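You operate a simulated robot arm through the tools that you are given. There is no shell and no other tool. Be economical: measure what you need, move in short steps, check, and stop when the job is done.

Carry out the task below with a simulated two-armed robot. There is one attempt and no reset: what you move stays moved.

JOB
Pick up the box marked "springs" from the long table with one hand, pass it to the other hand and put it on the right end of the grading table. Set down upright: box.

Only the result counts: the job must be done as asked and must still hold three seconds after the hand-in. Knocking over, shifting, dropping, spilling or breaking anything else fails it.

ROBOT AND FRAMES
Two 7-joint arms with two-finger parallel grippers on one trunk, on a base that drives. Base frame: it is fixed to the floor where the robot stands at the start and does not move with it; the origin is under the middle of the robot, x ahead of it, y to its left, z up; the surface under the hand at the start is at about z = 780. Units: mm, degrees, N and s.
The left shoulder is at the start at [50, 168, 1032], the right one opposite. With the tool pointing down near the work surface each hand reaches from about 220 to 660 mm from the robot's upright axis, wherever it stands, measured 20 degrees to its own side. Places, roughly: right end of the grading table [-3100, 200, 900]. Payload 1.57 kg a hand.
The tool frame of a hand sits at the grasp point between the pads (the TCP): z along the fingers, y along the line on which they close. The tips reach 30 mm beyond it. The gripper opens to 80 mm. The fingers are 17 mm wide and 12 mm thick; the gripper's body (40 by 82 mm) begins 80 mm behind the TCP.
Orientation is told as [roll, pitch, yaw] about the base's x, y, z axes, in that order, counted from this pose: with the fingers straight down and closing along the base's y, the tool's x points along the base's -x, its y along +y and its z along -z.

CONTROLS
- The arms move only by the tool drive_tool. It takes "left_moves", "right_moves" or both (then of equal length, played together; a hand with none holds still); each is a list of rows, each a list of 7 numbers: the gripper command, from -1 (shut) to 1 (fully open), values between in proportion, then the shift along the tool's x, y, z in mm, then the turn, a rotation vector about the tool's x, y, z in degrees. In form: [[jaw, x, y, z, wx, wy, wz], ...]. A call has 1 to 20 rows; each row is the pose to reach, as a shift and turn from the pose commanded when the call began, along the tool's axes at that moment. Each row takes 0.2 s and may step no farther than 50 mm and 8.6 degrees from the row before; otherwise, or with a gripper value out of range, the whole call is refused. Where a pose cannot be reached the arm comes as near as it can. A force on the tool above 40 N (or 10 N above the force at the start of the call, whichever is more), or a blocked arm, ends the call early, and 0.2 s more pass. Each finger travels about 45 mm/s and halts on what it meets, pressing with about 43 N; the grip force reading is that of the motor and also rises with nothing between the fingers. The clock runs only during rows and for 0.2 s after the last one: add rows that repeat a pose to give the fingers time. The reply holds the time, the measured pose of the TCP, the force on the tool along the base axes, the opening and the grip force, in the units named above and with some noise, with the torque about the TCP (base axes, N m) and any sound that the robot's microphone picked up.
- Cameras (640 x 400 px; columns grow to the right, rows downward): "scene" is now at [129.9, 3.1, 1250.4]; the picture's right is [0.02, -1.00, 0.00], its down [-0.49, -0.01, -0.87] and it looks along [0.87, 0.02, -0.49] (base axes); focal length 279 px, centre (320, 200). "left" rides on the left gripper at [72, 7, -122] in its tool frame; the picture's right is [-0.09, 1.00, 0.00], its down [-0.84, -0.08, -0.54] and it looks along [-0.54, -0.05, 0.84] (tool axes); focal length 238 px, centre (320, 200). "right" rides on the right gripper at [72, -7, -122] in its tool frame; the picture's right is [0.09, 1.00, 0.00], its down [-0.84, 0.08, -0.54] and it looks along [-0.54, 0.05, 0.84] (tool axes); focal length 238 px, centre (320, 200). There is no depth. A picture from a camera that has moved, and an enlarged one, comes with that camera's place and axes in the base frame and with its lens.
- grab_frame(camera): a new picture of that camera. It takes no simulated time.
- move_column(by): slides the trunk up (or, below 0, down) by that many mm; the arms and the scene camera ride with it, the base frame stays. It gives what a move gives, with no picture.
- base_move(legs): drives the robot by 1 to 6 legs, each [ahead, left, turn to the left] in mm, mm and degrees, along the robot's own axes; the way and the turn of a leg run together, so that a leg with both is an arc; at most 1500 mm and 180 degrees a leg. The arms and the cameras ride along, it lands a little off, and it stops where it bumps. It gives what a move gives.
- aim_head(pan, tilt): turns the head with the scene camera to pan (to the left, within 80 degrees either way) and tilt (down, from -29 to 69), counted from straight ahead of the robot. It gives what a move gives.
- close_up(camera, box): a new picture of the part [left, top, right, bottom] of that camera's present view, enlarged. It takes no simulated time.
- sign_off(): hands the job in; it is judged then, once.

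Work in short steps. Places have to be worked out from the pictures, the camera data and where the tool is seen: move nearer, look again, correct. Check each grasp and each placing, and mend what went wrong. You have 120 turns and 92 pictures in all, those below and enlarged ones among them. Open the grippers and draw the arms clear of the work before you hand the job in, unless the task says otherwise; then end with one line.

The tools are called as name(argument=value, ...) on one line, values as JSON. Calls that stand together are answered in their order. drive_tool: Moves the arms, as the interface text tells. Its arguments: {"type":"object","properties":{"left_moves":{"type":"array","items":{"type":"array","items":{"type":"number"}}},"right_moves":{"type":"array","items":{"type":"array","items":{"type":"number"}}}},"required":[]} The other tools are called the same way: move_column (by) slides the trunk up or down; base_move (legs) drives the base; aim_head (pan, tilt) turns the head that bears the scene camera; grab_frame (camera) takes a picture; close_up (camera, box) takes an enlarged picture of a part of a camera's view; sign_off () hands the job in.

At the start:

```text
t: 0.0
left_ee_pos: [389.1, 195.2, 1092.8]
left_tool_rot: [0.0, 0.0, 0.1]
left_wrist_force: [0.3, -1.0, 0.4]
left_ft_torque: [0.01, 0.01, 0.0]
left_grip_width: 80.1
left_finger_force: 0.0
right_ee_pos: [472.8, -229.3, 1051.3]
right_tool_rot: [0.0, -0.1, 0.0]
right_wrist_force: [0.5, -1.2, 0.4]
right_ft_torque: [-0.02, 0.0, 0.0]
right_grip_width: 79.9
right_finger_force: 0.2
trunk travel left (down, up): [-200.0, 243.0]
robot x, y, heading: [0.7, 0.9, 0.0]
head pan, tilt: [1.3, 29.5]
```

scene: 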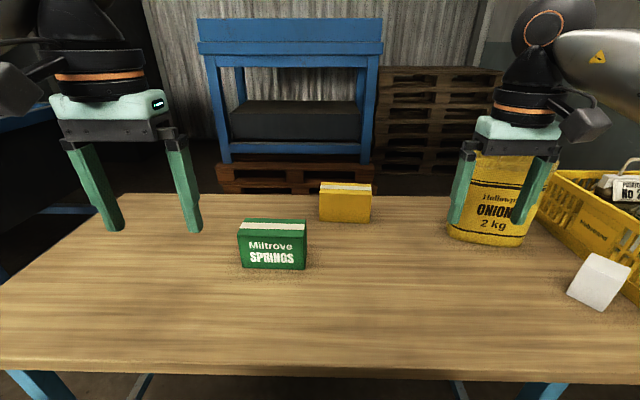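
right: 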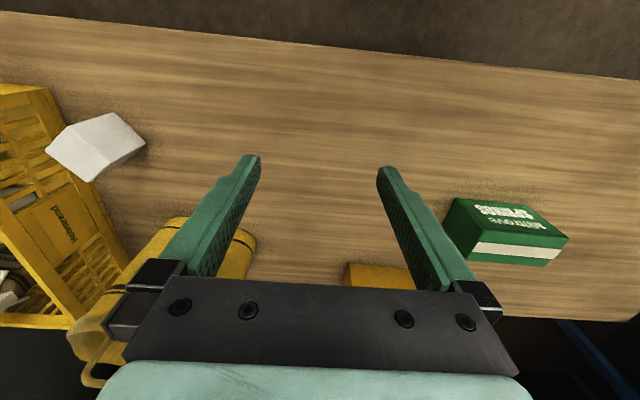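
left: 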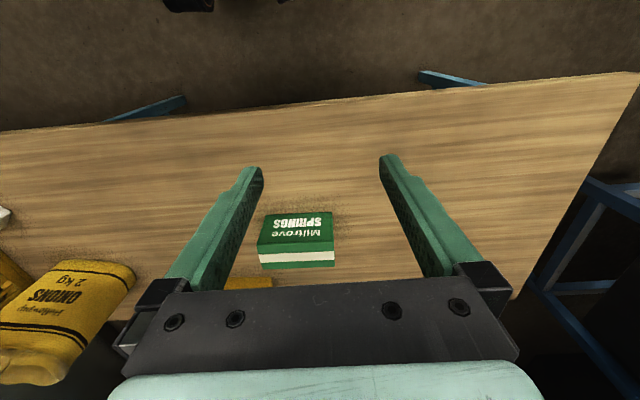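

The springs box looks to be about 160 wide (y), 63 deep (x) and 98 tall, with its centre near [661, 130]. I'll drive closer, so both hands can reach it.

base_move(legs=[[110, 110, 0]])

grab_frame(camera="scene")

grab_frame(camera="left")

```text
t: 1.6
left_ee_pos: [498.3, 306.1, 1091.9]
left_tool_rot: [-0.1, 0.0, 0.1]
left_wrist_force: [-0.1, -0.2, 0.0]
left_ft_torque: [-0.01, 0.0, -0.03]
left_grip_width: 80.1
left_finger_force: 0.1
right_ee_pos: [583.8, -116.0, 1051.2]
right_tool_rot: [0.0, 0.1, 0.0]
right_wrist_force: [0.0, 0.6, -0.1]
right_ft_torque: [-0.01, -0.02, -0.01]
right_grip_width: 80.0
right_finger_force: 0.1
trunk travel left (down, up): [-200.0, 243.0]
robot x, y, heading: [112.5, 110.3, -0.1]
head pan, tilt: [1.3, 29.5]
```

```text
88 pictures are left
camera scene: at [240.0, 114.5, 1250.3], right [0.02, -1.0, 0.0], down [-0.49, -0.01, -0.87], along [0.87, 0.02, -0.49], focal length 279 px, centre (320, 200)
```

scene: 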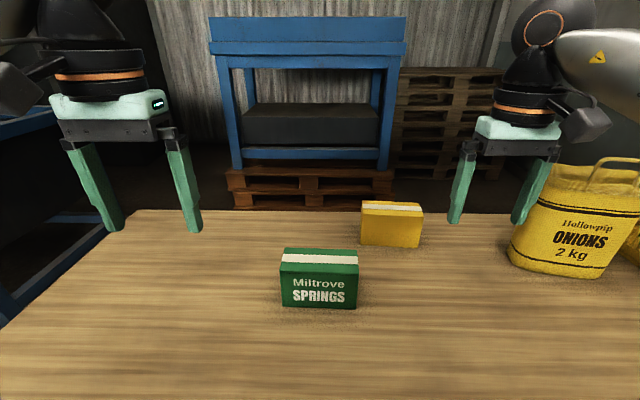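

```text
87 pictures are left
camera left: at [426.7, 312.1, 1213.5], right [0.09, 1.0, 0.0], down [0.84, -0.07, 0.54], along [0.54, -0.05, -0.84], focal length 238 px, centre (320, 200)
```

left: 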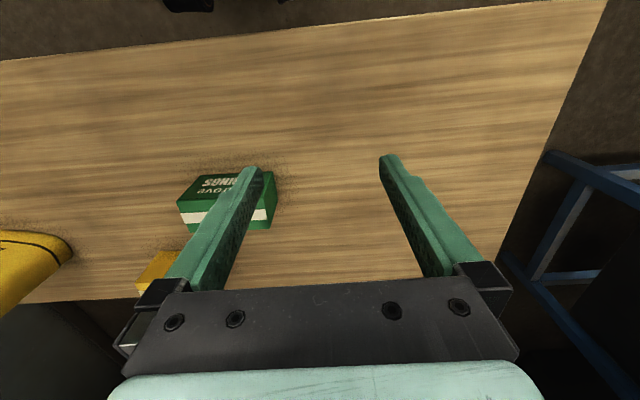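

The second view agrees: front bottom edge near x≈629, y≈128. I'll zoom in for exact edges.

close_up(camera="scene", box=[260, 190, 440, 320])

```text
3.08 times, centred on (350, 255) of scene
camera zoom: at [240.0, 114.5, 1250.3], right [0.02, -1.0, 0.0], down [-0.49, -0.01, -0.87], along [0.87, 0.02, -0.49], focal length 860 px, centre (228, 31)
```

zoom: 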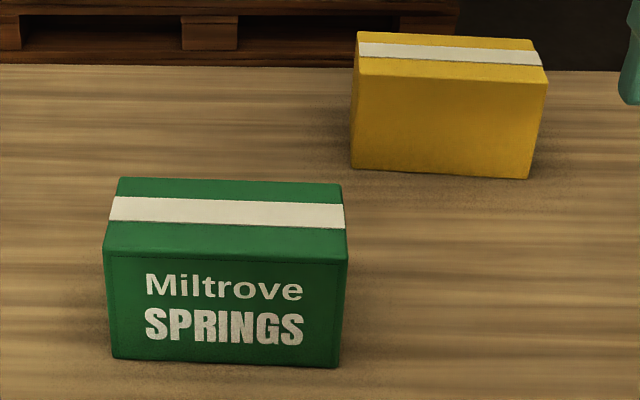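

The box centre is about [663, 125], its top is at z≈875, it is about 70 mm deep and its yaw is about -1.5°. I'll turn both hands so they close along x with the cameras outward, so both can grip the box from above side by side.

drive_tool(left_moves=[[1, 0, 0, 0, 0, 0, 8.3], [1, 0, 0, 0, 0, 0, 16.6], [1, 0, 0, 0, 0, 0, 24.9], [1, 0, 0, 0, 0, 0, 33.2], [1, 0, 0, 0, 0, 0, 41.5], [1, 0, 0, 0, 0, 0, 49.8], [1, 0, 0, 0, 0, 0, 58.1], [1, 0, 0, 0, 0, 0, 66.4], [1, 0, 0, 0, 0, 0, 74.7], [1, 0, 0, 0, 0, 0, 83], [1, 0, 0, 0, 0, 0, 91.5]], right_moves=[[1, 0, 0, 0, 0, 0, -8.1], [1, 0, 0, 0, 0, 0, -16.2], [1, 0, 0, 0, 0, 0, -24.3], [1, 0, 0, 0, 0, 0, -32.4], [1, 0, 0, 0, 0, 0, -40.5], [1, 0, 0, 0, 0, 0, -48.6], [1, 0, 0, 0, 0, 0, -56.7], [1, 0, 0, 0, 0, 0, -64.8], [1, 0, 0, 0, 0, 0, -72.9], [1, 0, 0, 0, 0, 0, -81], [1, 0, 0, 0, 0, 0, -88.5]])

grab_frame(camera="scene")

```text
t: 4.0
left_ee_pos: [496.8, 305.6, 1091.6]
left_tool_rot: [0.0, -0.1, -91.5]
left_wrist_force: [0.8, -0.1, -0.4]
left_ft_torque: [-0.01, 0.02, -0.01]
left_grip_width: 80.0
left_finger_force: 0.1
right_ee_pos: [408.2, -2.8, 1006.4]
right_tool_rot: [-0.1, 0.1, 88.2]
right_wrist_force: [0.5, 0.4, -0.4]
right_ft_torque: [0.02, 0.0, 0.03]
right_grip_width: 80.0
right_finger_force: 0.0
right hand out of reach, approached as far as the arm can: row 5, 6, 7, 8, 9, 10, 11
trunk travel left (down, up): [-200.0, 243.0]
robot x, y, heading: [110.9, 112.7, 0.0]
head pan, tilt: [1.3, 29.5]
```

```text
85 pictures are left
camera scene: at [239.8, 114.5, 1250.4], right [0.02, -1.0, 0.0], down [-0.49, -0.01, -0.87], along [0.87, 0.02, -0.49], focal length 279 px, centre (320, 200)
```

scene: 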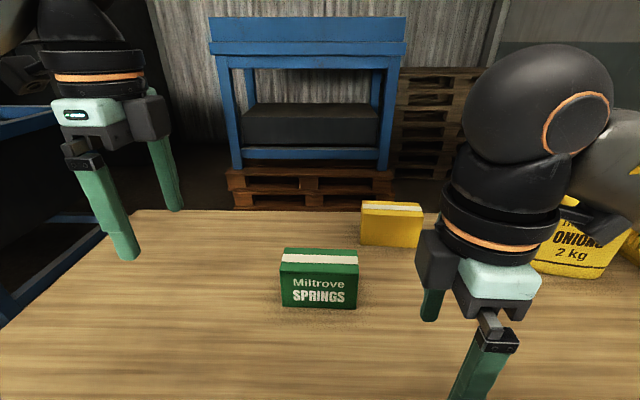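

Left hand turned cleanly; the right can only hold this orientation nearer the robot, so I'll do the handover closer in. Next the left goes above the box's left half, leaning 20° outward.

drive_tool(left_moves=[[1, -22, 28, 22, 0, -3.4, 0], [1, -45, 57, 43, 0, -6.8, 0], [1, -68, 85, 65, 0, -10, 0], [1, -91, 114, 86, 0, -13.4, 0], [1, -113, 142, 108, 0, -16.8, 0], [1, -135.6, 170.6, 125, 0, -20, 0], [1, -135.6, 170.6, 125, 0, -20, 0]])

grab_frame(camera="scene")

grab_frame(camera="left")

```text
t: 5.6
left_ee_pos: [664.0, 164.5, 964.9]
left_tool_rot: [0.0, -20.1, -91.3]
left_wrist_force: [0.3, -0.2, -0.5]
left_ft_torque: [-0.01, -0.03, 0.0]
left_grip_width: 80.0
left_finger_force: 0.1
right_ee_pos: [409.7, -2.9, 1007.1]
right_tool_rot: [0.0, -0.1, 88.1]
right_wrist_force: [-0.6, -0.9, -0.5]
right_ft_torque: [0.0, 0.02, 0.0]
right_grip_width: 80.0
right_finger_force: 0.0
trunk travel left (down, up): [-200.0, 243.0]
robot x, y, heading: [109.0, 109.5, 0.3]
head pan, tilt: [1.3, 29.5]
```

```text
84 pictures are left
camera scene: at [239.8, 114.3, 1250.4], right [0.02, -1.0, 0.0], down [-0.49, -0.01, -0.87], along [0.87, 0.02, -0.49], focal length 279 px, centre (320, 200)
```

scene: 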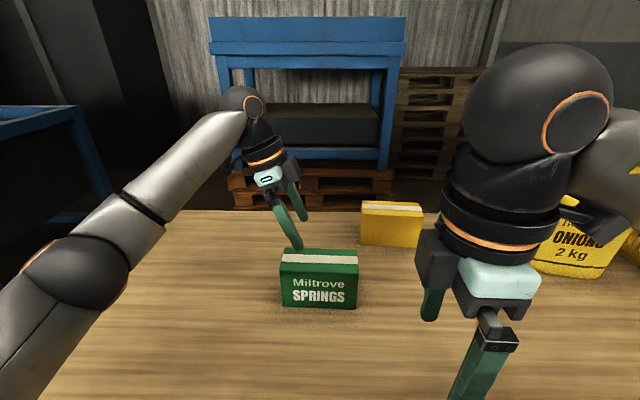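

```text
83 pictures are left
camera left: at [674.7, 273.8, 1054.6], right [0.99, -0.11, 0.03], down [-0.09, -0.6, 0.8], along [-0.07, -0.79, -0.6], focal length 238 px, centre (320, 200)
```

left: 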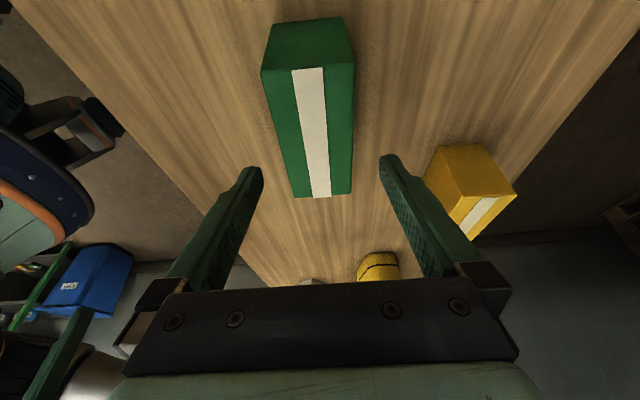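

Box seen from the left camera: depth about 67 mm, centre line x≈661.5 at y=160, top at z≈875. I descend vertically to TCP z≈832.

drive_tool(left_moves=[[1, 7, -2, 20, 0, 0, 0], [1, 13, -2, 42, 0, 0, 0], [1, 20, -2, 64, 0, 0, 0], [1, 20, -2, 64, 0, 0, 0]])

grab_frame(camera="left")

```text
t: 6.6
left_ee_pos: [664.2, 163.3, 901.7]
left_tool_rot: [0.0, -20.1, -91.4]
left_wrist_force: [0.2, 0.0, -0.4]
left_ft_torque: [0.0, 0.02, -0.02]
left_grip_width: 80.1
left_finger_force: 0.1
right_ee_pos: [408.0, -3.0, 1007.3]
right_tool_rot: [-0.1, 0.0, 88.2]
right_wrist_force: [-0.5, 0.9, -0.3]
right_ft_torque: [0.05, -0.01, 0.01]
right_grip_width: 79.9
right_finger_force: 0.1
trunk travel left (down, up): [-200.0, 243.0]
robot x, y, heading: [113.7, 107.9, 0.1]
head pan, tilt: [1.3, 29.5]
```

```text
82 pictures are left
camera left: at [673.1, 271.3, 989.8], right [0.99, -0.11, 0.03], down [-0.09, -0.6, 0.8], along [-0.07, -0.79, -0.6], focal length 238 px, centre (320, 200)
```

left: 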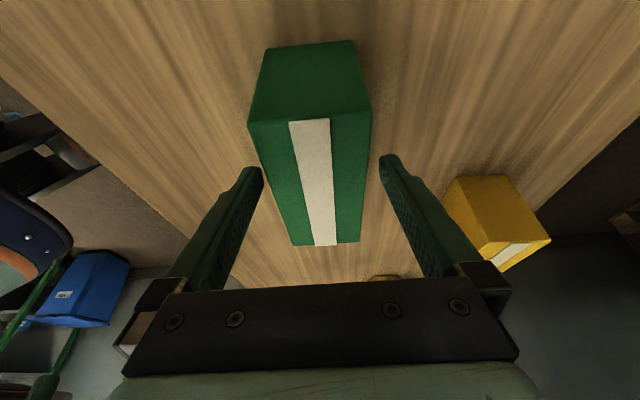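

The hand needs about 3.5 mm toward -x to centre. I shift first, then continue down.

drive_tool(left_moves=[[1, 0, -3.5, 0, 0, 0, 0], [1, 0, -3.5, 0, 0, 0, 0], [1, 5, -3.5, 17, 0, 0, 0], [1, 10, -3.5, 34, 0, 0, 0], [1, 15, -3.5, 51, 0, 0, 0], [1, 19.5, -3.5, 67, 0, 0, 0], [1, 19.5, -3.5, 67, 0, 0, 0]])

grab_frame(camera="left")

grab_frame(camera="scene")

```text
t: 8.2
left_ee_pos: [661.6, 160.2, 831.6]
left_tool_rot: [0.0, -20.1, -91.4]
left_wrist_force: [-0.7, 0.6, -1.0]
left_ft_torque: [0.02, 0.02, 0.02]
left_grip_width: 80.0
left_finger_force: 0.1
right_ee_pos: [407.6, -1.8, 1006.3]
right_tool_rot: [-0.1, 0.0, 88.1]
right_wrist_force: [-0.4, 0.5, 0.1]
right_ft_torque: [-0.02, -0.01, 0.02]
right_grip_width: 79.9
right_finger_force: 0.0
trunk travel left (down, up): [-200.0, 243.0]
robot x, y, heading: [110.9, 113.4, 0.0]
head pan, tilt: [1.3, 29.5]
```

```text
81 pictures are left
camera left: at [670.0, 268.0, 919.6], right [0.99, -0.11, 0.03], down [-0.09, -0.6, 0.8], along [-0.07, -0.79, -0.6], focal length 238 px, centre (320, 200)
```

left: 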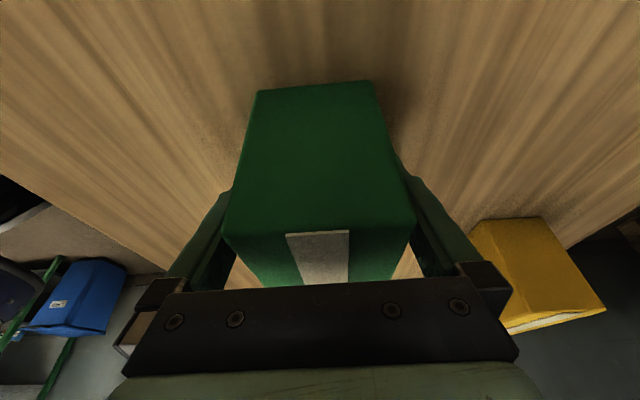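

```text
80 pictures are left
camera scene: at [239.8, 114.3, 1250.4], right [0.02, -1.0, 0.0], down [-0.49, -0.01, -0.87], along [0.87, 0.02, -0.49], focal length 279 px, centre (320, 200)
```

scene: 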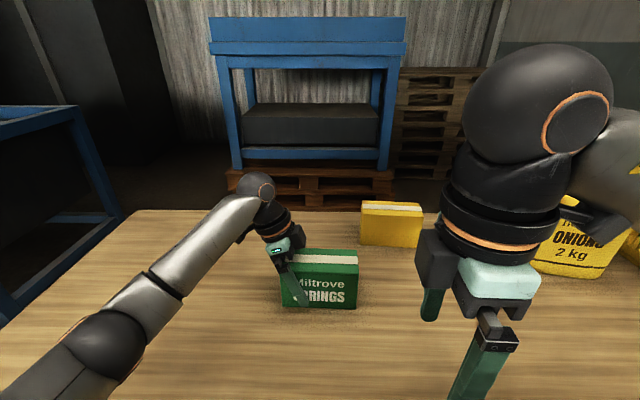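

The fingers straddle the box. Closing, then lifting about 30 mm to check.

drive_tool(left_moves=[[-1, 0, 0, 0, 0, 0, 0], [-1, 0, 0, 0, 0, 0, 0], [-1, 0, 0, 0, 0, 0, 0], [-1, 0, 0, 0, 0, 0, 0], [-1, -3, 0, -9, 0, 0, 0], [-1, -7, 0, -19, 0, 0, 0], [-1, -10, 0, -28, 0, 0, 0], [-1, -10, 0, -28, 0, 0, 0]])

grab_frame(camera="scene")

```text
t: 10.0
left_ee_pos: [660.4, 159.3, 860.0]
left_tool_rot: [-0.2, -20.2, -91.4]
left_wrist_force: [0.1, 0.3, -4.3]
left_ft_torque: [0.19, -0.02, -0.02]
left_grip_width: 69.7
left_finger_force: 43.4
right_ee_pos: [410.2, -2.0, 1006.6]
right_tool_rot: [-0.1, 0.0, 88.2]
right_wrist_force: [0.3, -0.3, -0.4]
right_ft_torque: [0.02, -0.03, -0.01]
right_grip_width: 80.0
right_finger_force: 0.1
trunk travel left (down, up): [-200.0, 243.0]
robot x, y, heading: [110.5, 110.9, -0.1]
head pan, tilt: [1.3, 29.5]
```

```text
79 pictures are left
camera scene: at [240.2, 114.3, 1250.3], right [0.02, -1.0, 0.0], down [-0.49, -0.01, -0.87], along [0.87, 0.02, -0.49], focal length 279 px, centre (320, 200)
```

scene: 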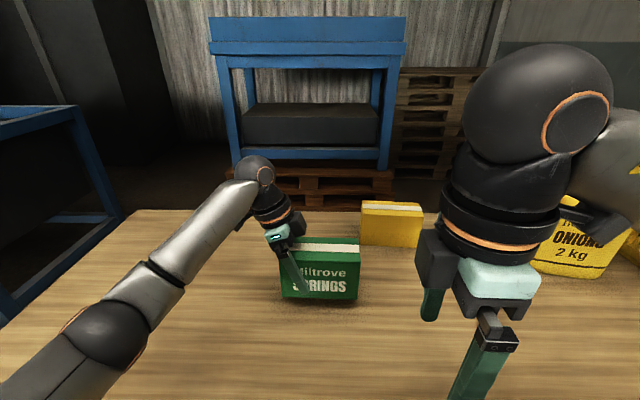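

The box is held (about 0.45 kg). I raise it further and, in parallel, move the right hand aside with a mirrored outward tilt.

drive_tool(left_moves=[[-1, -5, 0, -14, 0, 0, 0], [-1, -10, 0, -28, 0, 0, 0], [-1, -15, 0, -42, 0, 0, 0], [-1, -20, 0, -56, 0, 0, 0], [-1, -25, 0, -70, 0, 0, 0], [-1, -31, 0, -85, 0, 0, 0]], right_moves=[[1, 10, 0, 0, 0, -3.4, 0], [1, 20, 0, 0, 0, -6.8, 0], [1, 30, 0, 0, 0, -10, 0], [1, 40, 0, 0, 0, -13.4, 0], [1, 50, 0, 0, 0, -16.8, 0], [1, 60, 0, 0, 0, -20, 0]])

grab_frame(camera="scene")

```text
t: 11.4
left_ee_pos: [659.8, 158.0, 951.3]
left_tool_rot: [-0.1, -20.0, -91.4]
left_wrist_force: [0.2, -0.7, -5.3]
left_ft_torque: [0.18, -0.02, -0.03]
left_grip_width: 69.8
left_finger_force: 43.2
right_ee_pos: [381.8, -36.4, 1010.7]
right_tool_rot: [0.0, -20.1, 88.4]
right_wrist_force: [-0.3, 0.8, 0.2]
right_ft_torque: [0.02, -0.06, -0.01]
right_grip_width: 79.9
right_finger_force: 0.1
right hand out of reach, approached as far as the arm can: row 1, 2, 3, 4, 5, 6
trunk travel left (down, up): [-200.0, 243.0]
robot x, y, heading: [107.9, 111.5, 0.1]
head pan, tilt: [1.3, 29.5]
```

```text
78 pictures are left
camera scene: at [240.1, 114.2, 1250.3], right [0.02, -1.0, 0.0], down [-0.49, -0.01, -0.87], along [0.87, 0.02, -0.49], focal length 279 px, centre (320, 200)
```

scene: 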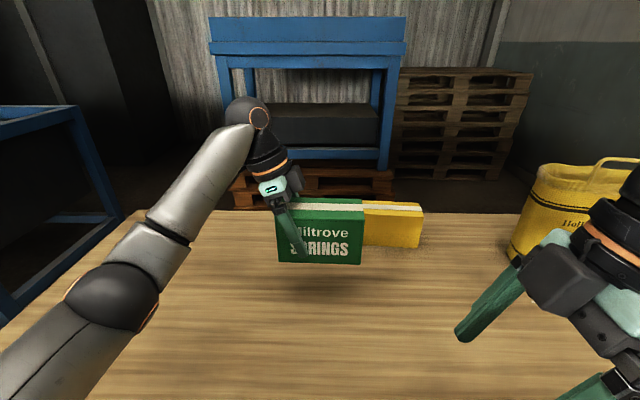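

The right hand still reports out of reach, probably because its target lies too far to its side. I test it by moving it inward, toward where the left works fine mirrored.

drive_tool(right_moves=[[1, -18, -20, 7, 0, 0, 0], [1, -37, -40, 13, 0, 0, 0], [1, -56, -60, 20, 0, 0, 0], [1, -56, -60, 20, 0, 0, 0]])

```text
t: 12.4
left_ee_pos: [658.8, 158.8, 950.7]
left_tool_rot: [-0.1, -20.0, -91.2]
left_wrist_force: [0.6, 0.0, -4.2]
left_ft_torque: [0.15, 0.01, 0.02]
left_grip_width: 69.5
left_finger_force: 43.1
right_ee_pos: [422.5, 30.5, 1011.5]
right_tool_rot: [0.0, -20.0, 88.3]
right_wrist_force: [0.1, -0.2, -0.2]
right_ft_torque: [-0.03, 0.02, -0.02]
right_grip_width: 80.1
right_finger_force: 0.1
right hand out of reach, approached as far as the arm can: row 1, 2, 3, 4
trunk travel left (down, up): [-200.0, 243.0]
robot x, y, heading: [110.4, 107.3, 0.1]
head pan, tilt: [1.3, 29.5]
```

The right wrist seems limited toward positive yaw. I'll level it and unwind it the other way, watching where it becomes fully reachable.

drive_tool(right_moves=[[1, 0, 0, 0, 0, 7, 0], [1, 0, 0, 0, 0, 14, 0], [1, 0, 0, 0, 0, 20, 0]])

drive_tool(right_moves=[[1, 10, 0, 0, 0, 0, 8.5], [1, 20, 0, 0, 0, 0, 17], [1, 30, 0, 0, 0, 0, 25.5], [1, 40, 0, 0, 0, 0, 34], [1, 50, 0, 0, 0, 0, 42.5], [1, 60, 0, 0, 0, 0, 51], [1, 70, 0, 0, 0, 0, 59.5], [1, 80, 0, 0, 0, 0, 68], [1, 90, 0, 0, 0, 0, 76.5], [1, 100, 0, 0, 0, 0, 85], [1, 110, 0, 0, 0, 0, 88.3]])

```text
t: 13.2
left_ee_pos: [660.5, 158.5, 950.4]
left_tool_rot: [-0.1, -20.1, -91.3]
left_wrist_force: [0.1, -0.3, -4.7]
left_ft_torque: [0.16, 0.01, 0.0]
left_grip_width: 69.8
left_finger_force: 43.1
right_ee_pos: [422.1, 31.2, 1011.9]
right_tool_rot: [0.1, 0.1, 88.4]
right_wrist_force: [0.1, -0.5, 0.1]
right_ft_torque: [0.01, 0.01, 0.01]
right_grip_width: 80.1
right_finger_force: 0.2
trunk travel left (down, up): [-200.0, 243.0]
robot x, y, heading: [110.1, 107.1, 0.1]
head pan, tilt: [1.3, 29.5]
```

```text
t: 15.6
left_ee_pos: [659.7, 159.0, 950.7]
left_tool_rot: [-0.1, -20.0, -91.4]
left_wrist_force: [-0.4, -0.2, -5.6]
left_ft_torque: [0.17, -0.03, 0.0]
left_grip_width: 70.0
left_finger_force: 43.4
right_ee_pos: [419.0, -79.7, 1012.7]
right_tool_rot: [0.0, 0.0, 0.1]
right_wrist_force: [-0.5, -0.1, 0.0]
right_ft_torque: [-0.04, -0.01, 0.02]
right_grip_width: 79.8
right_finger_force: 0.1
trunk travel left (down, up): [-200.0, 243.0]
robot x, y, heading: [110.0, 114.3, 0.1]
head pan, tilt: [1.3, 29.5]
```

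Reachable again at yaw 0. Continue to yaw -91.5 while moving it forward a bit.

drive_tool(right_moves=[[1, -6, 0, 0, 0, 0, 8.3], [1, -12, 0, 0, 0, 0, 16.6], [1, -18, 0, 0, 0, 0, 24.9], [1, -24, 0, 0, 0, 0, 33.2], [1, -30, 0, 0, 0, 0, 41.5], [1, -36, 0, 0, 0, 0, 49.8], [1, -42, 0, 0, 0, 0, 58.1], [1, -48, 0, 0, 0, 0, 66.4], [1, -54, 0, 0, 0, 0, 74.7], [1, -60, 0, 0, 0, 0, 83], [1, -60, 0, 0, 0, 0, 91.5]])

grab_frame(camera="scene")

```text
t: 18.0
left_ee_pos: [660.5, 159.5, 950.9]
left_tool_rot: [-0.1, -19.9, -91.3]
left_wrist_force: [0.4, -0.2, -4.6]
left_ft_torque: [0.21, -0.01, -0.05]
left_grip_width: 69.7
left_finger_force: 43.3
right_ee_pos: [479.7, -80.5, 1012.7]
right_tool_rot: [0.0, 0.0, -91.4]
right_wrist_force: [1.3, -0.7, 0.0]
right_ft_torque: [0.03, 0.03, -0.02]
right_grip_width: 80.0
right_finger_force: 0.0
trunk travel left (down, up): [-200.0, 243.0]
robot x, y, heading: [112.2, 108.1, 0.3]
head pan, tilt: [1.3, 29.5]
```

```text
77 pictures are left
camera scene: at [240.2, 114.3, 1250.3], right [0.02, -1.0, 0.0], down [-0.49, -0.01, -0.87], along [0.87, 0.02, -0.49], focal length 279 px, centre (320, 200)
```

scene: 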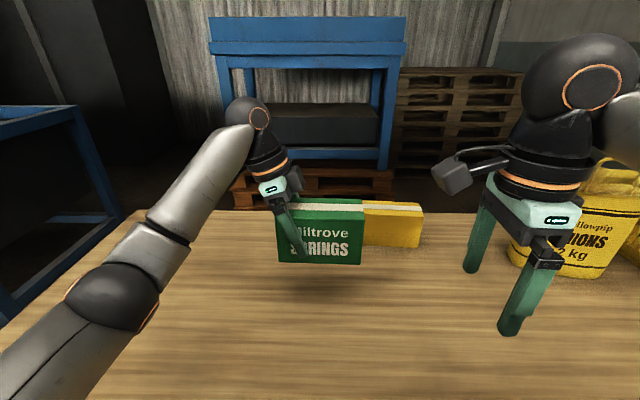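

Fully reachable with yaw -91.4. Now I bring the box back 80 mm and put the right hand, leaning 25° outward, on a pre-grasp point above the box's right half.

drive_tool(left_moves=[[-1, 0, -16, 0, 0, 0, 0], [-1, 0, -32, 0, 0, 0, 0], [-1, 0, -48, 0, 0, 0, 0], [-1, 0, -64, 0, 0, 0, 0], [-1, 0, -80, 0, 0, 0, 0], [-1, 0, -80, 0, 0, 0, 0]], right_moves=[[1, 0, 19, -20, 0, 5, 0], [1, 20, 38, -35, 0, 10, 0], [1, 50, 57, -35, 0, 15, 0], [1, 85, 76, -35, 0, 20, 0], [1, 119.6, 95, -35, 0, 25, 0], [1, 119.6, 95, -35, 0, 25, 0]])

grab_frame(camera="scene")

grab_frame(camera="right")

```text
t: 19.4
left_ee_pos: [578.7, 161.4, 953.3]
left_tool_rot: [-0.2, -19.9, -91.3]
left_wrist_force: [0.9, 0.0, -4.6]
left_ft_torque: [0.19, 0.0, 0.03]
left_grip_width: 69.9
left_finger_force: 42.8
right_ee_pos: [578.0, 39.7, 1047.9]
right_tool_rot: [-0.1, 25.1, -91.3]
right_wrist_force: [-0.5, 0.1, -0.3]
right_ft_torque: [0.02, -0.01, 0.01]
right_grip_width: 79.9
right_finger_force: 0.0
trunk travel left (down, up): [-200.0, 243.0]
robot x, y, heading: [110.6, 109.7, 0.2]
head pan, tilt: [1.3, 29.5]
```

```text
76 pictures are left
camera scene: at [240.1, 114.3, 1250.3], right [0.02, -1.0, 0.0], down [-0.49, -0.01, -0.87], along [0.87, 0.02, -0.49], focal length 279 px, centre (320, 200)
```

scene: 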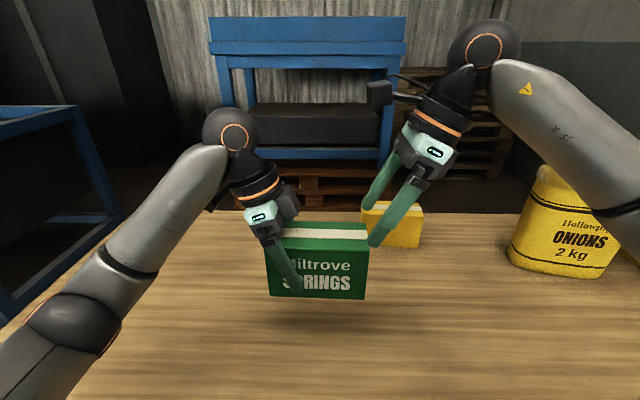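

```text
75 pictures are left
camera right: at [570.9, 52.5, 1188.4], right [1.0, 0.06, 0.04], down [0.06, -0.99, 0.14], along [0.05, -0.13, -0.99], focal length 238 px, centre (320, 200)
```

right: 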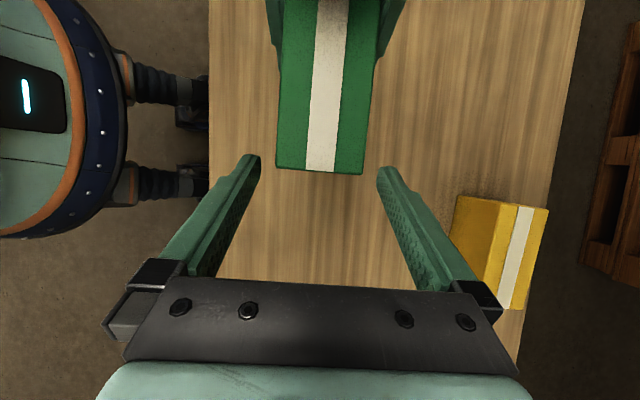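

The view down the right hand shows the box end well centred between its fingers. I advance along the tool axis about 60 mm, check, then finish.

drive_tool(right_moves=[[1, 0, 1.5, 15, 0, 0, 0], [1, 0, 1.5, 30, 0, 0, 0], [1, 0, 1.5, 45, 0, 0, 0], [1, 0, 1.5, 60, 0, 0, 0], [1, 0, 1.5, 60, 0, 0, 0]])

grab_frame(camera="right")

```text
t: 20.6
left_ee_pos: [581.3, 161.2, 951.5]
left_tool_rot: [-0.1, -20.1, -91.3]
left_wrist_force: [-0.4, -0.4, -4.5]
left_ft_torque: [0.2, 0.06, 0.02]
left_grip_width: 69.8
left_finger_force: 42.8
right_ee_pos: [579.9, 64.5, 992.8]
right_tool_rot: [0.0, 25.0, -91.3]
right_wrist_force: [-0.1, -0.1, 0.2]
right_ft_torque: [0.0, 0.01, -0.01]
right_grip_width: 79.9
right_finger_force: 0.1
trunk travel left (down, up): [-200.0, 243.0]
robot x, y, heading: [108.9, 108.5, 0.0]
head pan, tilt: [1.3, 29.5]
```

```text
74 pictures are left
camera right: at [573.0, 77.5, 1133.2], right [1.0, 0.06, 0.04], down [0.06, -0.99, 0.14], along [0.05, -0.13, -0.99], focal length 238 px, centre (320, 200)
```

right: 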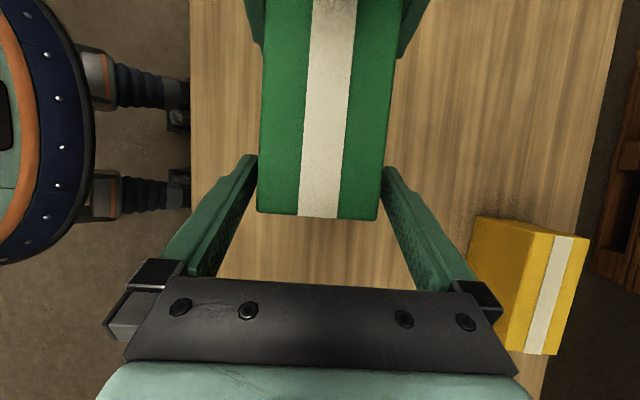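

Centred. Advancing the last 48 mm, then closing the right hand.

drive_tool(right_moves=[[1, 0, 0, 16, 0, 0, 0], [1, 0, 0, 32, 0, 0, 0], [1, 0, 0, 48, 0, 0, 0], [1, 0, 0, 48, 0, 0, 0]])

grab_frame(camera="scene")

```text
t: 21.6
left_ee_pos: [580.3, 160.6, 952.1]
left_tool_rot: [-0.1, -20.3, -91.4]
left_wrist_force: [0.5, -0.7, -4.9]
left_ft_torque: [0.18, 0.0, 0.0]
left_grip_width: 70.1
left_finger_force: 43.1
right_ee_pos: [580.0, 83.2, 949.3]
right_tool_rot: [0.1, 25.0, -91.3]
right_wrist_force: [0.4, 0.1, -0.7]
right_ft_torque: [0.0, 0.0, 0.0]
right_grip_width: 79.8
right_finger_force: 0.0
trunk travel left (down, up): [-200.0, 243.0]
robot x, y, heading: [108.1, 108.3, 0.1]
head pan, tilt: [1.3, 29.5]
```

```text
73 pictures are left
camera scene: at [240.2, 114.3, 1250.3], right [0.02, -1.0, 0.0], down [-0.49, -0.01, -0.87], along [0.87, 0.02, -0.49], focal length 279 px, centre (320, 200)
```

scene: 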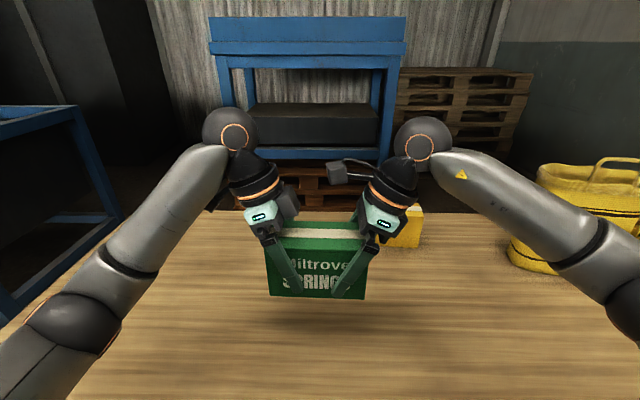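

Both hands straddle the box with room between them. Closing the right.

drive_tool(right_moves=[[-1, 0, 0, 0, 0, 0, 0], [-1, 0, 0, 0, 0, 0, 0], [-1, 0, 0, 0, 0, 0, 0], [-1, 0, 0, 0, 0, 0, 0]])

```text
t: 22.6
left_ee_pos: [580.5, 159.6, 951.9]
left_tool_rot: [0.0, -20.0, -91.2]
left_wrist_force: [6.7, -1.0, -4.2]
left_ft_torque: [0.29, 0.53, 0.86]
left_grip_width: 69.9
left_finger_force: 42.7
right_ee_pos: [580.3, 83.5, 950.0]
right_tool_rot: [-0.2, 25.0, -91.3]
right_wrist_force: [-7.1, 1.6, 0.2]
right_ft_torque: [-0.2, -0.56, -0.34]
right_grip_width: 70.0
right_finger_force: 43.6
trunk travel left (down, up): [-200.0, 243.0]
robot x, y, heading: [111.0, 109.6, 0.3]
head pan, tilt: [1.3, 29.5]
```

Right has it at 70 mm, 43 N. Releasing the left and drawing it back along its own axis.

drive_tool(left_moves=[[1, 0, 0, 0, 0, 0, 0], [1, 0, 0, 0, 0, 0, 0], [1, 0, 0, -20, 0, 0, 0], [1, 0, 0, -40, 0, 0, 0], [1, 0, 0, -65, 0, 0, 0], [1, 0, 0, -90, 0, 0, 0], [1, 0, 0, -110, 0, 0, 0]])

grab_frame(camera="scene")

```text
t: 24.2
left_ee_pos: [580.9, 198.8, 1055.4]
left_tool_rot: [0.0, -20.1, -91.3]
left_wrist_force: [-1.1, 0.1, 0.4]
left_ft_torque: [0.02, 0.01, 0.03]
left_grip_width: 80.0
left_finger_force: 0.1
right_ee_pos: [580.7, 83.1, 950.5]
right_tool_rot: [0.0, 24.9, -91.4]
right_wrist_force: [0.6, 0.0, 0.8]
right_ft_torque: [-0.18, -0.03, 0.02]
right_grip_width: 69.9
right_finger_force: 43.3
trunk travel left (down, up): [-200.0, 243.0]
robot x, y, heading: [109.4, 112.7, 0.1]
head pan, tilt: [1.3, 29.5]
```

```text
72 pictures are left
camera scene: at [240.0, 114.3, 1250.3], right [0.02, -1.0, 0.0], down [-0.49, -0.01, -0.87], along [0.87, 0.02, -0.49], focal length 279 px, centre (320, 200)
```

scene: 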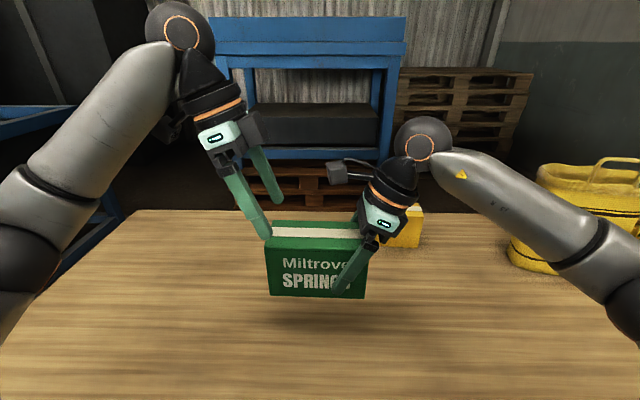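

Handover done; the right hand holds the box level. I now draw both arms in for driving.

drive_tool(left_moves=[[1, 28, 0, -18, 0, 0, 0], [1, 56, -29, -35, 0, 5, 0], [1, 84, -60, -53, 0, 10, 0], [1, 112, -100, -70, 0, 15, 0], [1, 139, -143, -88, 0, 20, 0], [1, 139, -143, -88, 0, 20, 0]], right_moves=[[-1, 5, 0, -11, 0, 0, 0], [-1, 10, -15, -22, 0, 0, 0], [-1, 15, -45, -33, 0, 0, 0], [-1, 20, -75, -44, 0, 0, 0], [-1, 25, -105, -54, 0, 0, 0], [-1, 25, -130, -54, 0, 0, 0]])

aim_head(pan=78, tilt=15)

grab_frame(camera="scene")

aim_head(pan=-78, tilt=15)

grab_frame(camera="scene")

```text
refused: row 4 steps farther than a row can; nothing moved
```

```text
t: 25.7
left_ee_pos: [580.8, 197.2, 1055.3]
left_tool_rot: [0.0, -20.0, -91.3]
left_wrist_force: [-0.1, 0.0, 0.8]
left_ft_torque: [0.04, -0.01, 0.01]
left_grip_width: 79.8
left_finger_force: 0.0
right_ee_pos: [579.4, 83.7, 951.6]
right_tool_rot: [-0.1, 25.0, -91.3]
right_wrist_force: [-0.8, -0.1, -0.3]
right_ft_torque: [-0.23, 0.0, 0.05]
right_grip_width: 70.0
right_finger_force: 42.7
trunk travel left (down, up): [-200.0, 243.0]
robot x, y, heading: [107.7, 111.6, 0.1]
head pan, tilt: [78.0, 15.0]
```

```text
71 pictures are left
camera scene: at [168.9, 203.5, 1273.7], right [0.98, -0.21, 0.0], down [-0.05, -0.25, -0.97], along [0.2, 0.94, -0.26], focal length 279 px, centre (320, 200)
```

scene: 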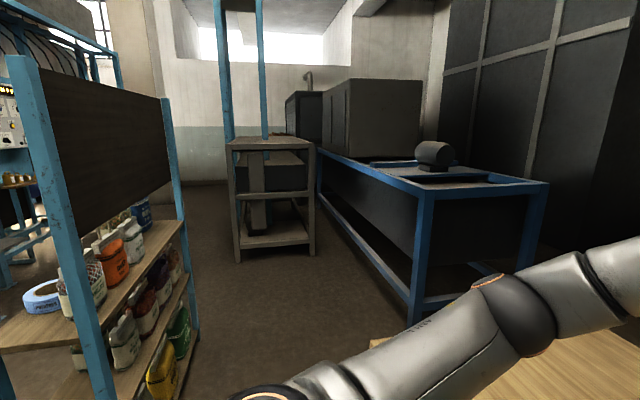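

```text
t: 28.1
left_ee_pos: [581.4, 196.3, 1054.3]
left_tool_rot: [0.0, -20.0, -91.3]
left_wrist_force: [1.1, 0.7, 0.1]
left_ft_torque: [0.03, 0.0, 0.0]
left_grip_width: 79.9
left_finger_force: 0.0
right_ee_pos: [580.1, 84.1, 949.2]
right_tool_rot: [-0.1, 25.0, -91.3]
right_wrist_force: [0.1, -1.0, 0.4]
right_ft_torque: [-0.19, 0.0, 0.03]
right_grip_width: 69.9
right_finger_force: 42.9
trunk travel left (down, up): [-200.0, 243.0]
robot x, y, heading: [107.8, 106.1, 0.1]
head pan, tilt: [-78.0, 15.0]
```

```text
70 pictures are left
camera scene: at [169.1, 20.8, 1273.7], right [-0.98, -0.21, 0.0], down [-0.05, 0.25, -0.97], along [0.2, -0.94, -0.26], focal length 279 px, centre (320, 200)
```

scene: 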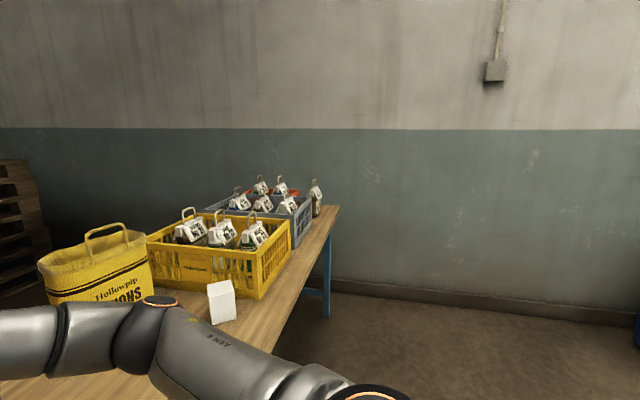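

Steps were slightly too large; I repeat with more rows. The right side is clear floor, a shelf stands to the left-rear.

drive_tool(left_moves=[[1, 28, 0, -18, 0, 0, 0], [1, 56, -20, -35, 0, 4, 0], [1, 84, -48, -53, 0, 8, 0], [1, 105, -80, -66, 0, 12, 0], [1, 123, -112, -78, 0, 16, 0], [1, 139, -143, -88, 0, 20, 0]], right_moves=[[-1, 5, 0, -11, 0, 0, 0], [-1, 10, -15, -22, 0, 0, 0], [-1, 15, -45, -33, 0, 0, 0], [-1, 20, -75, -44, 0, 0, 0], [-1, 25, -105, -54, 0, 0, 0], [-1, 25, -130, -54, 0, 0, 0]])

aim_head(pan=0, tilt=30)

grab_frame(camera="scene")

```text
t: 29.5
left_ee_pos: [442.7, 361.1, 1091.2]
left_tool_rot: [-0.1, -0.1, -91.4]
left_wrist_force: [-0.2, -0.2, -0.5]
left_ft_torque: [0.0, 0.0, 0.02]
left_grip_width: 80.3
left_finger_force: 0.1
right_ee_pos: [449.4, 87.1, 1010.4]
right_tool_rot: [0.0, 25.0, -91.4]
right_wrist_force: [0.4, -0.2, -4.4]
right_ft_torque: [-0.18, -0.01, -0.02]
right_grip_width: 69.9
right_finger_force: 42.8
trunk travel left (down, up): [-200.0, 243.0]
robot x, y, heading: [109.2, 111.4, -0.3]
head pan, tilt: [-78.0, 15.0]
```

```text
t: 31.1
left_ee_pos: [442.0, 360.2, 1091.0]
left_tool_rot: [0.1, -0.1, -91.4]
left_wrist_force: [0.6, 0.0, -1.3]
left_ft_torque: [0.01, 0.01, 0.0]
left_grip_width: 79.9
left_finger_force: 0.1
right_ee_pos: [450.9, 86.0, 1009.1]
right_tool_rot: [0.0, 24.9, -91.2]
right_wrist_force: [0.4, -0.7, -4.5]
right_ft_torque: [-0.17, -0.02, 0.02]
right_grip_width: 70.1
right_finger_force: 42.9
trunk travel left (down, up): [-200.0, 243.0]
robot x, y, heading: [111.3, 112.2, -0.2]
head pan, tilt: [0.0, 30.0]
```

```text
69 pictures are left
camera scene: at [239.9, 112.2, 1249.5], right [0.0, -1.0, 0.0], down [-0.5, 0.0, -0.87], along [0.87, 0.0, -0.5], focal length 279 px, centre (320, 200)
```

scene: 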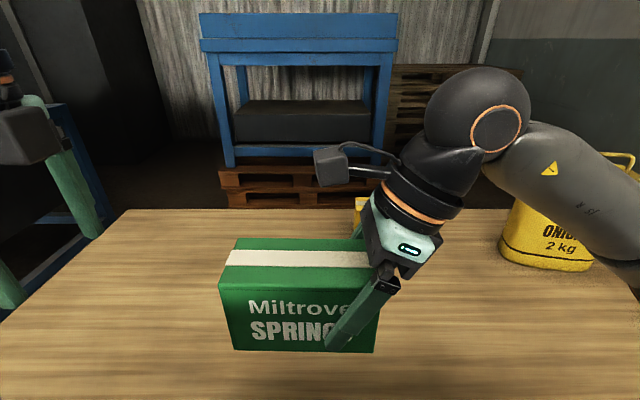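

Box held level and close in. I back away from the table and turn partway to look at the route behind.

base_move(legs=[[-260, 0, 0], [0, 0, 80]])

aim_head(pan=70, tilt=15)

grab_frame(camera="scene")

```text
t: 36.4
left_ee_pos: [-340.3, 477.4, 1091.5]
left_tool_rot: [0.0, 0.0, -10.7]
left_wrist_force: [-0.5, 1.2, 0.3]
left_ft_torque: [-0.02, 0.02, -0.02]
left_grip_width: 80.0
left_finger_force: 0.0
right_ee_pos: [-69.0, 442.3, 1009.6]
right_tool_rot: [0.0, 25.0, -10.6]
right_wrist_force: [0.2, 0.0, -4.5]
right_ft_torque: [-0.05, -0.21, 0.01]
right_grip_width: 69.8
right_finger_force: 42.8
trunk travel left (down, up): [-200.0, 243.0]
robot x, y, heading: [-148.9, 108.0, 81.1]
head pan, tilt: [0.0, 30.0]
```

```text
t: 37.8
left_ee_pos: [-340.3, 478.9, 1091.1]
left_tool_rot: [0.0, -0.1, -10.6]
left_wrist_force: [0.3, -0.1, -0.1]
left_ft_torque: [0.02, -0.04, 0.0]
left_grip_width: 79.8
left_finger_force: 0.0
right_ee_pos: [-68.9, 442.7, 1009.0]
right_tool_rot: [0.0, 25.0, -10.5]
right_wrist_force: [-0.1, 0.5, -4.9]
right_ft_torque: [-0.03, -0.18, 0.03]
right_grip_width: 70.1
right_finger_force: 43.3
trunk travel left (down, up): [-200.0, 243.0]
robot x, y, heading: [-148.8, 111.8, 80.7]
head pan, tilt: [70.0, 15.0]
```

```text
68 pictures are left
camera scene: at [-223.9, 196.7, 1273.7], right [0.49, 0.87, 0.0], down [0.23, -0.13, -0.97], along [-0.84, 0.47, -0.26], focal length 279 px, centre (320, 200)
```

scene: 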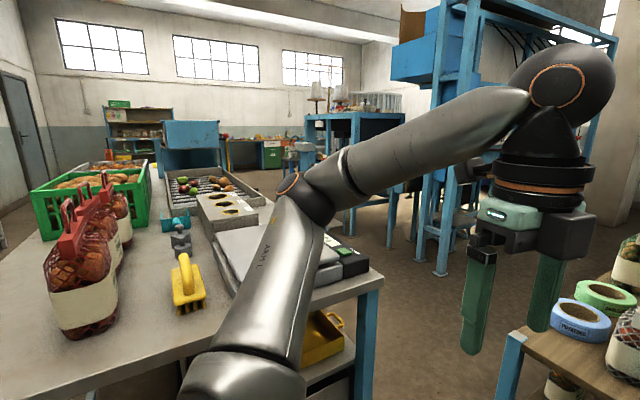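

A long table with grading gear lies just behind, running toward -x; its far (right-hand) end fits the given place. I look around more for the layout.

aim_head(pan=80, tilt=35)

grab_frame(camera="scene")

aim_head(pan=35, tilt=30)

grab_frame(camera="scene")

```text
t: 38.6
left_ee_pos: [-341.2, 477.4, 1091.2]
left_tool_rot: [0.0, -0.1, -10.7]
left_wrist_force: [0.1, -0.1, 1.1]
left_ft_torque: [-0.02, 0.02, 0.01]
left_grip_width: 80.0
left_finger_force: 0.0
right_ee_pos: [-69.6, 442.9, 1008.4]
right_tool_rot: [-0.1, 25.0, -10.6]
right_wrist_force: [1.2, -0.5, -4.4]
right_ft_torque: [-0.05, -0.17, -0.04]
right_grip_width: 70.1
right_finger_force: 42.9
trunk travel left (down, up): [-200.0, 243.0]
robot x, y, heading: [-148.1, 107.8, 81.0]
head pan, tilt: [80.0, 35.0]
```

```text
67 pictures are left
camera scene: at [-225.6, 180.1, 1241.8], right [0.33, 0.94, 0.0], down [0.54, -0.19, -0.82], along [-0.77, 0.27, -0.57], focal length 279 px, centre (320, 200)
```

scene: 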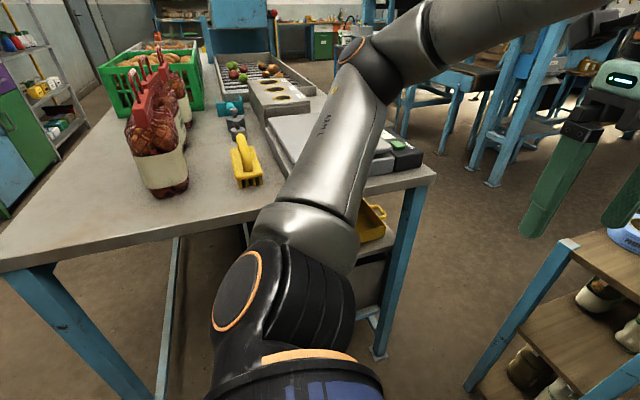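

```text
t: 39.7
left_ee_pos: [-339.5, 477.9, 1091.6]
left_tool_rot: [0.0, -0.1, -10.7]
left_wrist_force: [0.1, -1.0, 0.3]
left_ft_torque: [0.01, -0.02, -0.01]
left_grip_width: 80.0
left_finger_force: 0.0
right_ee_pos: [-68.7, 443.2, 1009.3]
right_tool_rot: [-0.1, 24.9, -10.6]
right_wrist_force: [0.6, 0.1, -5.2]
right_ft_torque: [-0.05, -0.21, -0.02]
right_grip_width: 69.9
right_finger_force: 42.8
trunk travel left (down, up): [-200.0, 243.0]
robot x, y, heading: [-147.5, 108.9, 80.9]
head pan, tilt: [35.0, 30.0]
```

```text
66 pictures are left
camera scene: at [-181.8, 232.4, 1249.5], right [0.9, 0.44, 0.0], down [0.22, -0.45, -0.87], along [-0.38, 0.78, -0.5], focal length 279 px, centre (320, 200)
```

scene: 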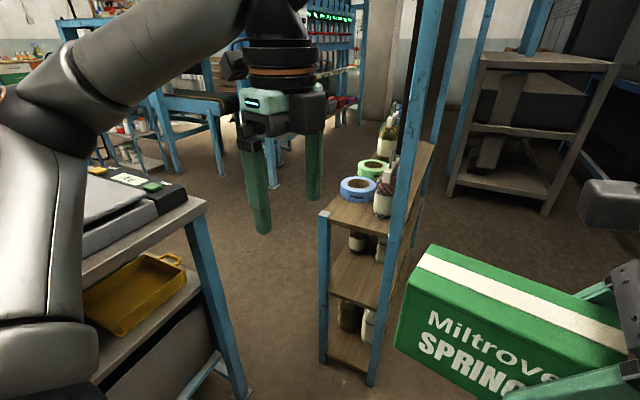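

Table top is z≈905, spanning y≈-200…646 with its near end at x≈-690. The gap between it and the bottle shelf is too narrow, but the -y side is open. I turn to face -x and sidestep to that side.

move_column(by=80)

base_move(legs=[[0, 0, 98]])

aim_head(pan=20, tilt=20)

grab_frame(camera="scene")

aim_head(pan=75, tilt=25)

grab_frame(camera="scene")

```text
t: 40.9
left_ee_pos: [-340.2, 478.9, 1170.5]
left_tool_rot: [0.0, -0.1, -10.8]
left_wrist_force: [-0.3, 0.7, -0.2]
left_ft_torque: [0.01, 0.0, 0.0]
left_grip_width: 79.9
left_finger_force: 0.0
right_ee_pos: [-69.6, 442.5, 1089.6]
right_tool_rot: [-0.1, 25.0, -10.6]
right_wrist_force: [0.1, -0.4, -4.8]
right_ft_torque: [-0.01, -0.2, 0.01]
right_grip_width: 69.8
right_finger_force: 42.2
trunk travel left (down, up): [-280.0, 163.0]
robot x, y, heading: [-146.0, 114.8, 80.9]
head pan, tilt: [35.0, 30.0]
```

```text
t: 45.4
left_ee_pos: [-487.9, -129.3, 1171.2]
left_tool_rot: [-0.1, -0.1, 86.7]
left_wrist_force: [0.4, -0.7, 0.2]
left_ft_torque: [0.0, -0.01, 0.01]
left_grip_width: 79.9
left_finger_force: 0.1
right_ee_pos: [-488.0, 146.0, 1090.1]
right_tool_rot: [-0.1, 25.0, 86.8]
right_wrist_force: [0.4, 0.0, -4.0]
right_ft_torque: [0.22, -0.03, -0.02]
right_grip_width: 69.9
right_finger_force: 42.8
trunk travel left (down, up): [-280.0, 163.0]
robot x, y, heading: [-150.1, 107.3, 178.1]
head pan, tilt: [35.0, 30.0]
```

```text
t: 46.2
left_ee_pos: [-488.2, -127.2, 1171.0]
left_tool_rot: [-0.1, -0.1, 86.6]
left_wrist_force: [0.5, -0.1, -0.4]
left_ft_torque: [0.02, -0.02, 0.0]
left_grip_width: 79.9
left_finger_force: 0.1
right_ee_pos: [-488.0, 144.8, 1090.3]
right_tool_rot: [-0.1, 24.9, 86.8]
right_wrist_force: [-1.2, 0.5, -5.1]
right_ft_torque: [0.2, -0.01, 0.02]
right_grip_width: 69.9
right_finger_force: 43.8
trunk travel left (down, up): [-280.0, 163.0]
robot x, y, heading: [-147.6, 111.8, 178.1]
head pan, tilt: [20.0, 20.0]
```

```text
65 pictures are left
camera scene: at [-277.7, 83.5, 1345.5], right [-0.31, 0.95, 0.0], down [0.33, 0.11, -0.94], along [-0.89, -0.29, -0.34], focal length 279 px, centre (320, 200)
```

scene: 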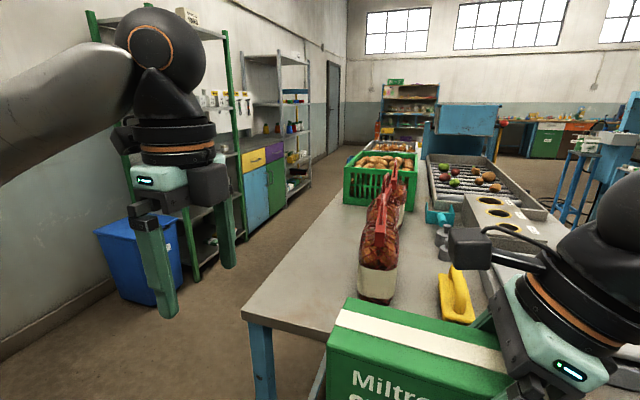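

```text
t: 47.4
left_ee_pos: [-487.7, -127.3, 1170.3]
left_tool_rot: [0.0, 0.0, 86.7]
left_wrist_force: [0.3, 0.5, -0.2]
left_ft_torque: [-0.02, -0.02, 0.01]
left_grip_width: 80.1
left_finger_force: 0.0
right_ee_pos: [-487.4, 145.4, 1088.6]
right_tool_rot: [0.0, 25.1, 86.8]
right_wrist_force: [-0.3, -0.1, -5.3]
right_ft_torque: [0.22, 0.0, 0.04]
right_grip_width: 70.0
right_finger_force: 43.4
trunk travel left (down, up): [-280.0, 163.0]
robot x, y, heading: [-148.4, 109.5, 178.0]
head pan, tilt: [75.0, 25.0]
```

```text
64 pictures are left
camera scene: at [-215.9, 24.4, 1337.5], right [-0.96, 0.29, 0.0], down [0.12, 0.4, -0.91], along [-0.26, -0.87, -0.42], focal length 279 px, centre (320, 200)
```

scene: 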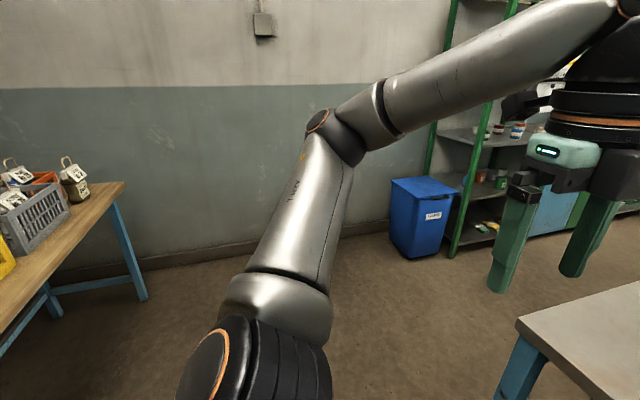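

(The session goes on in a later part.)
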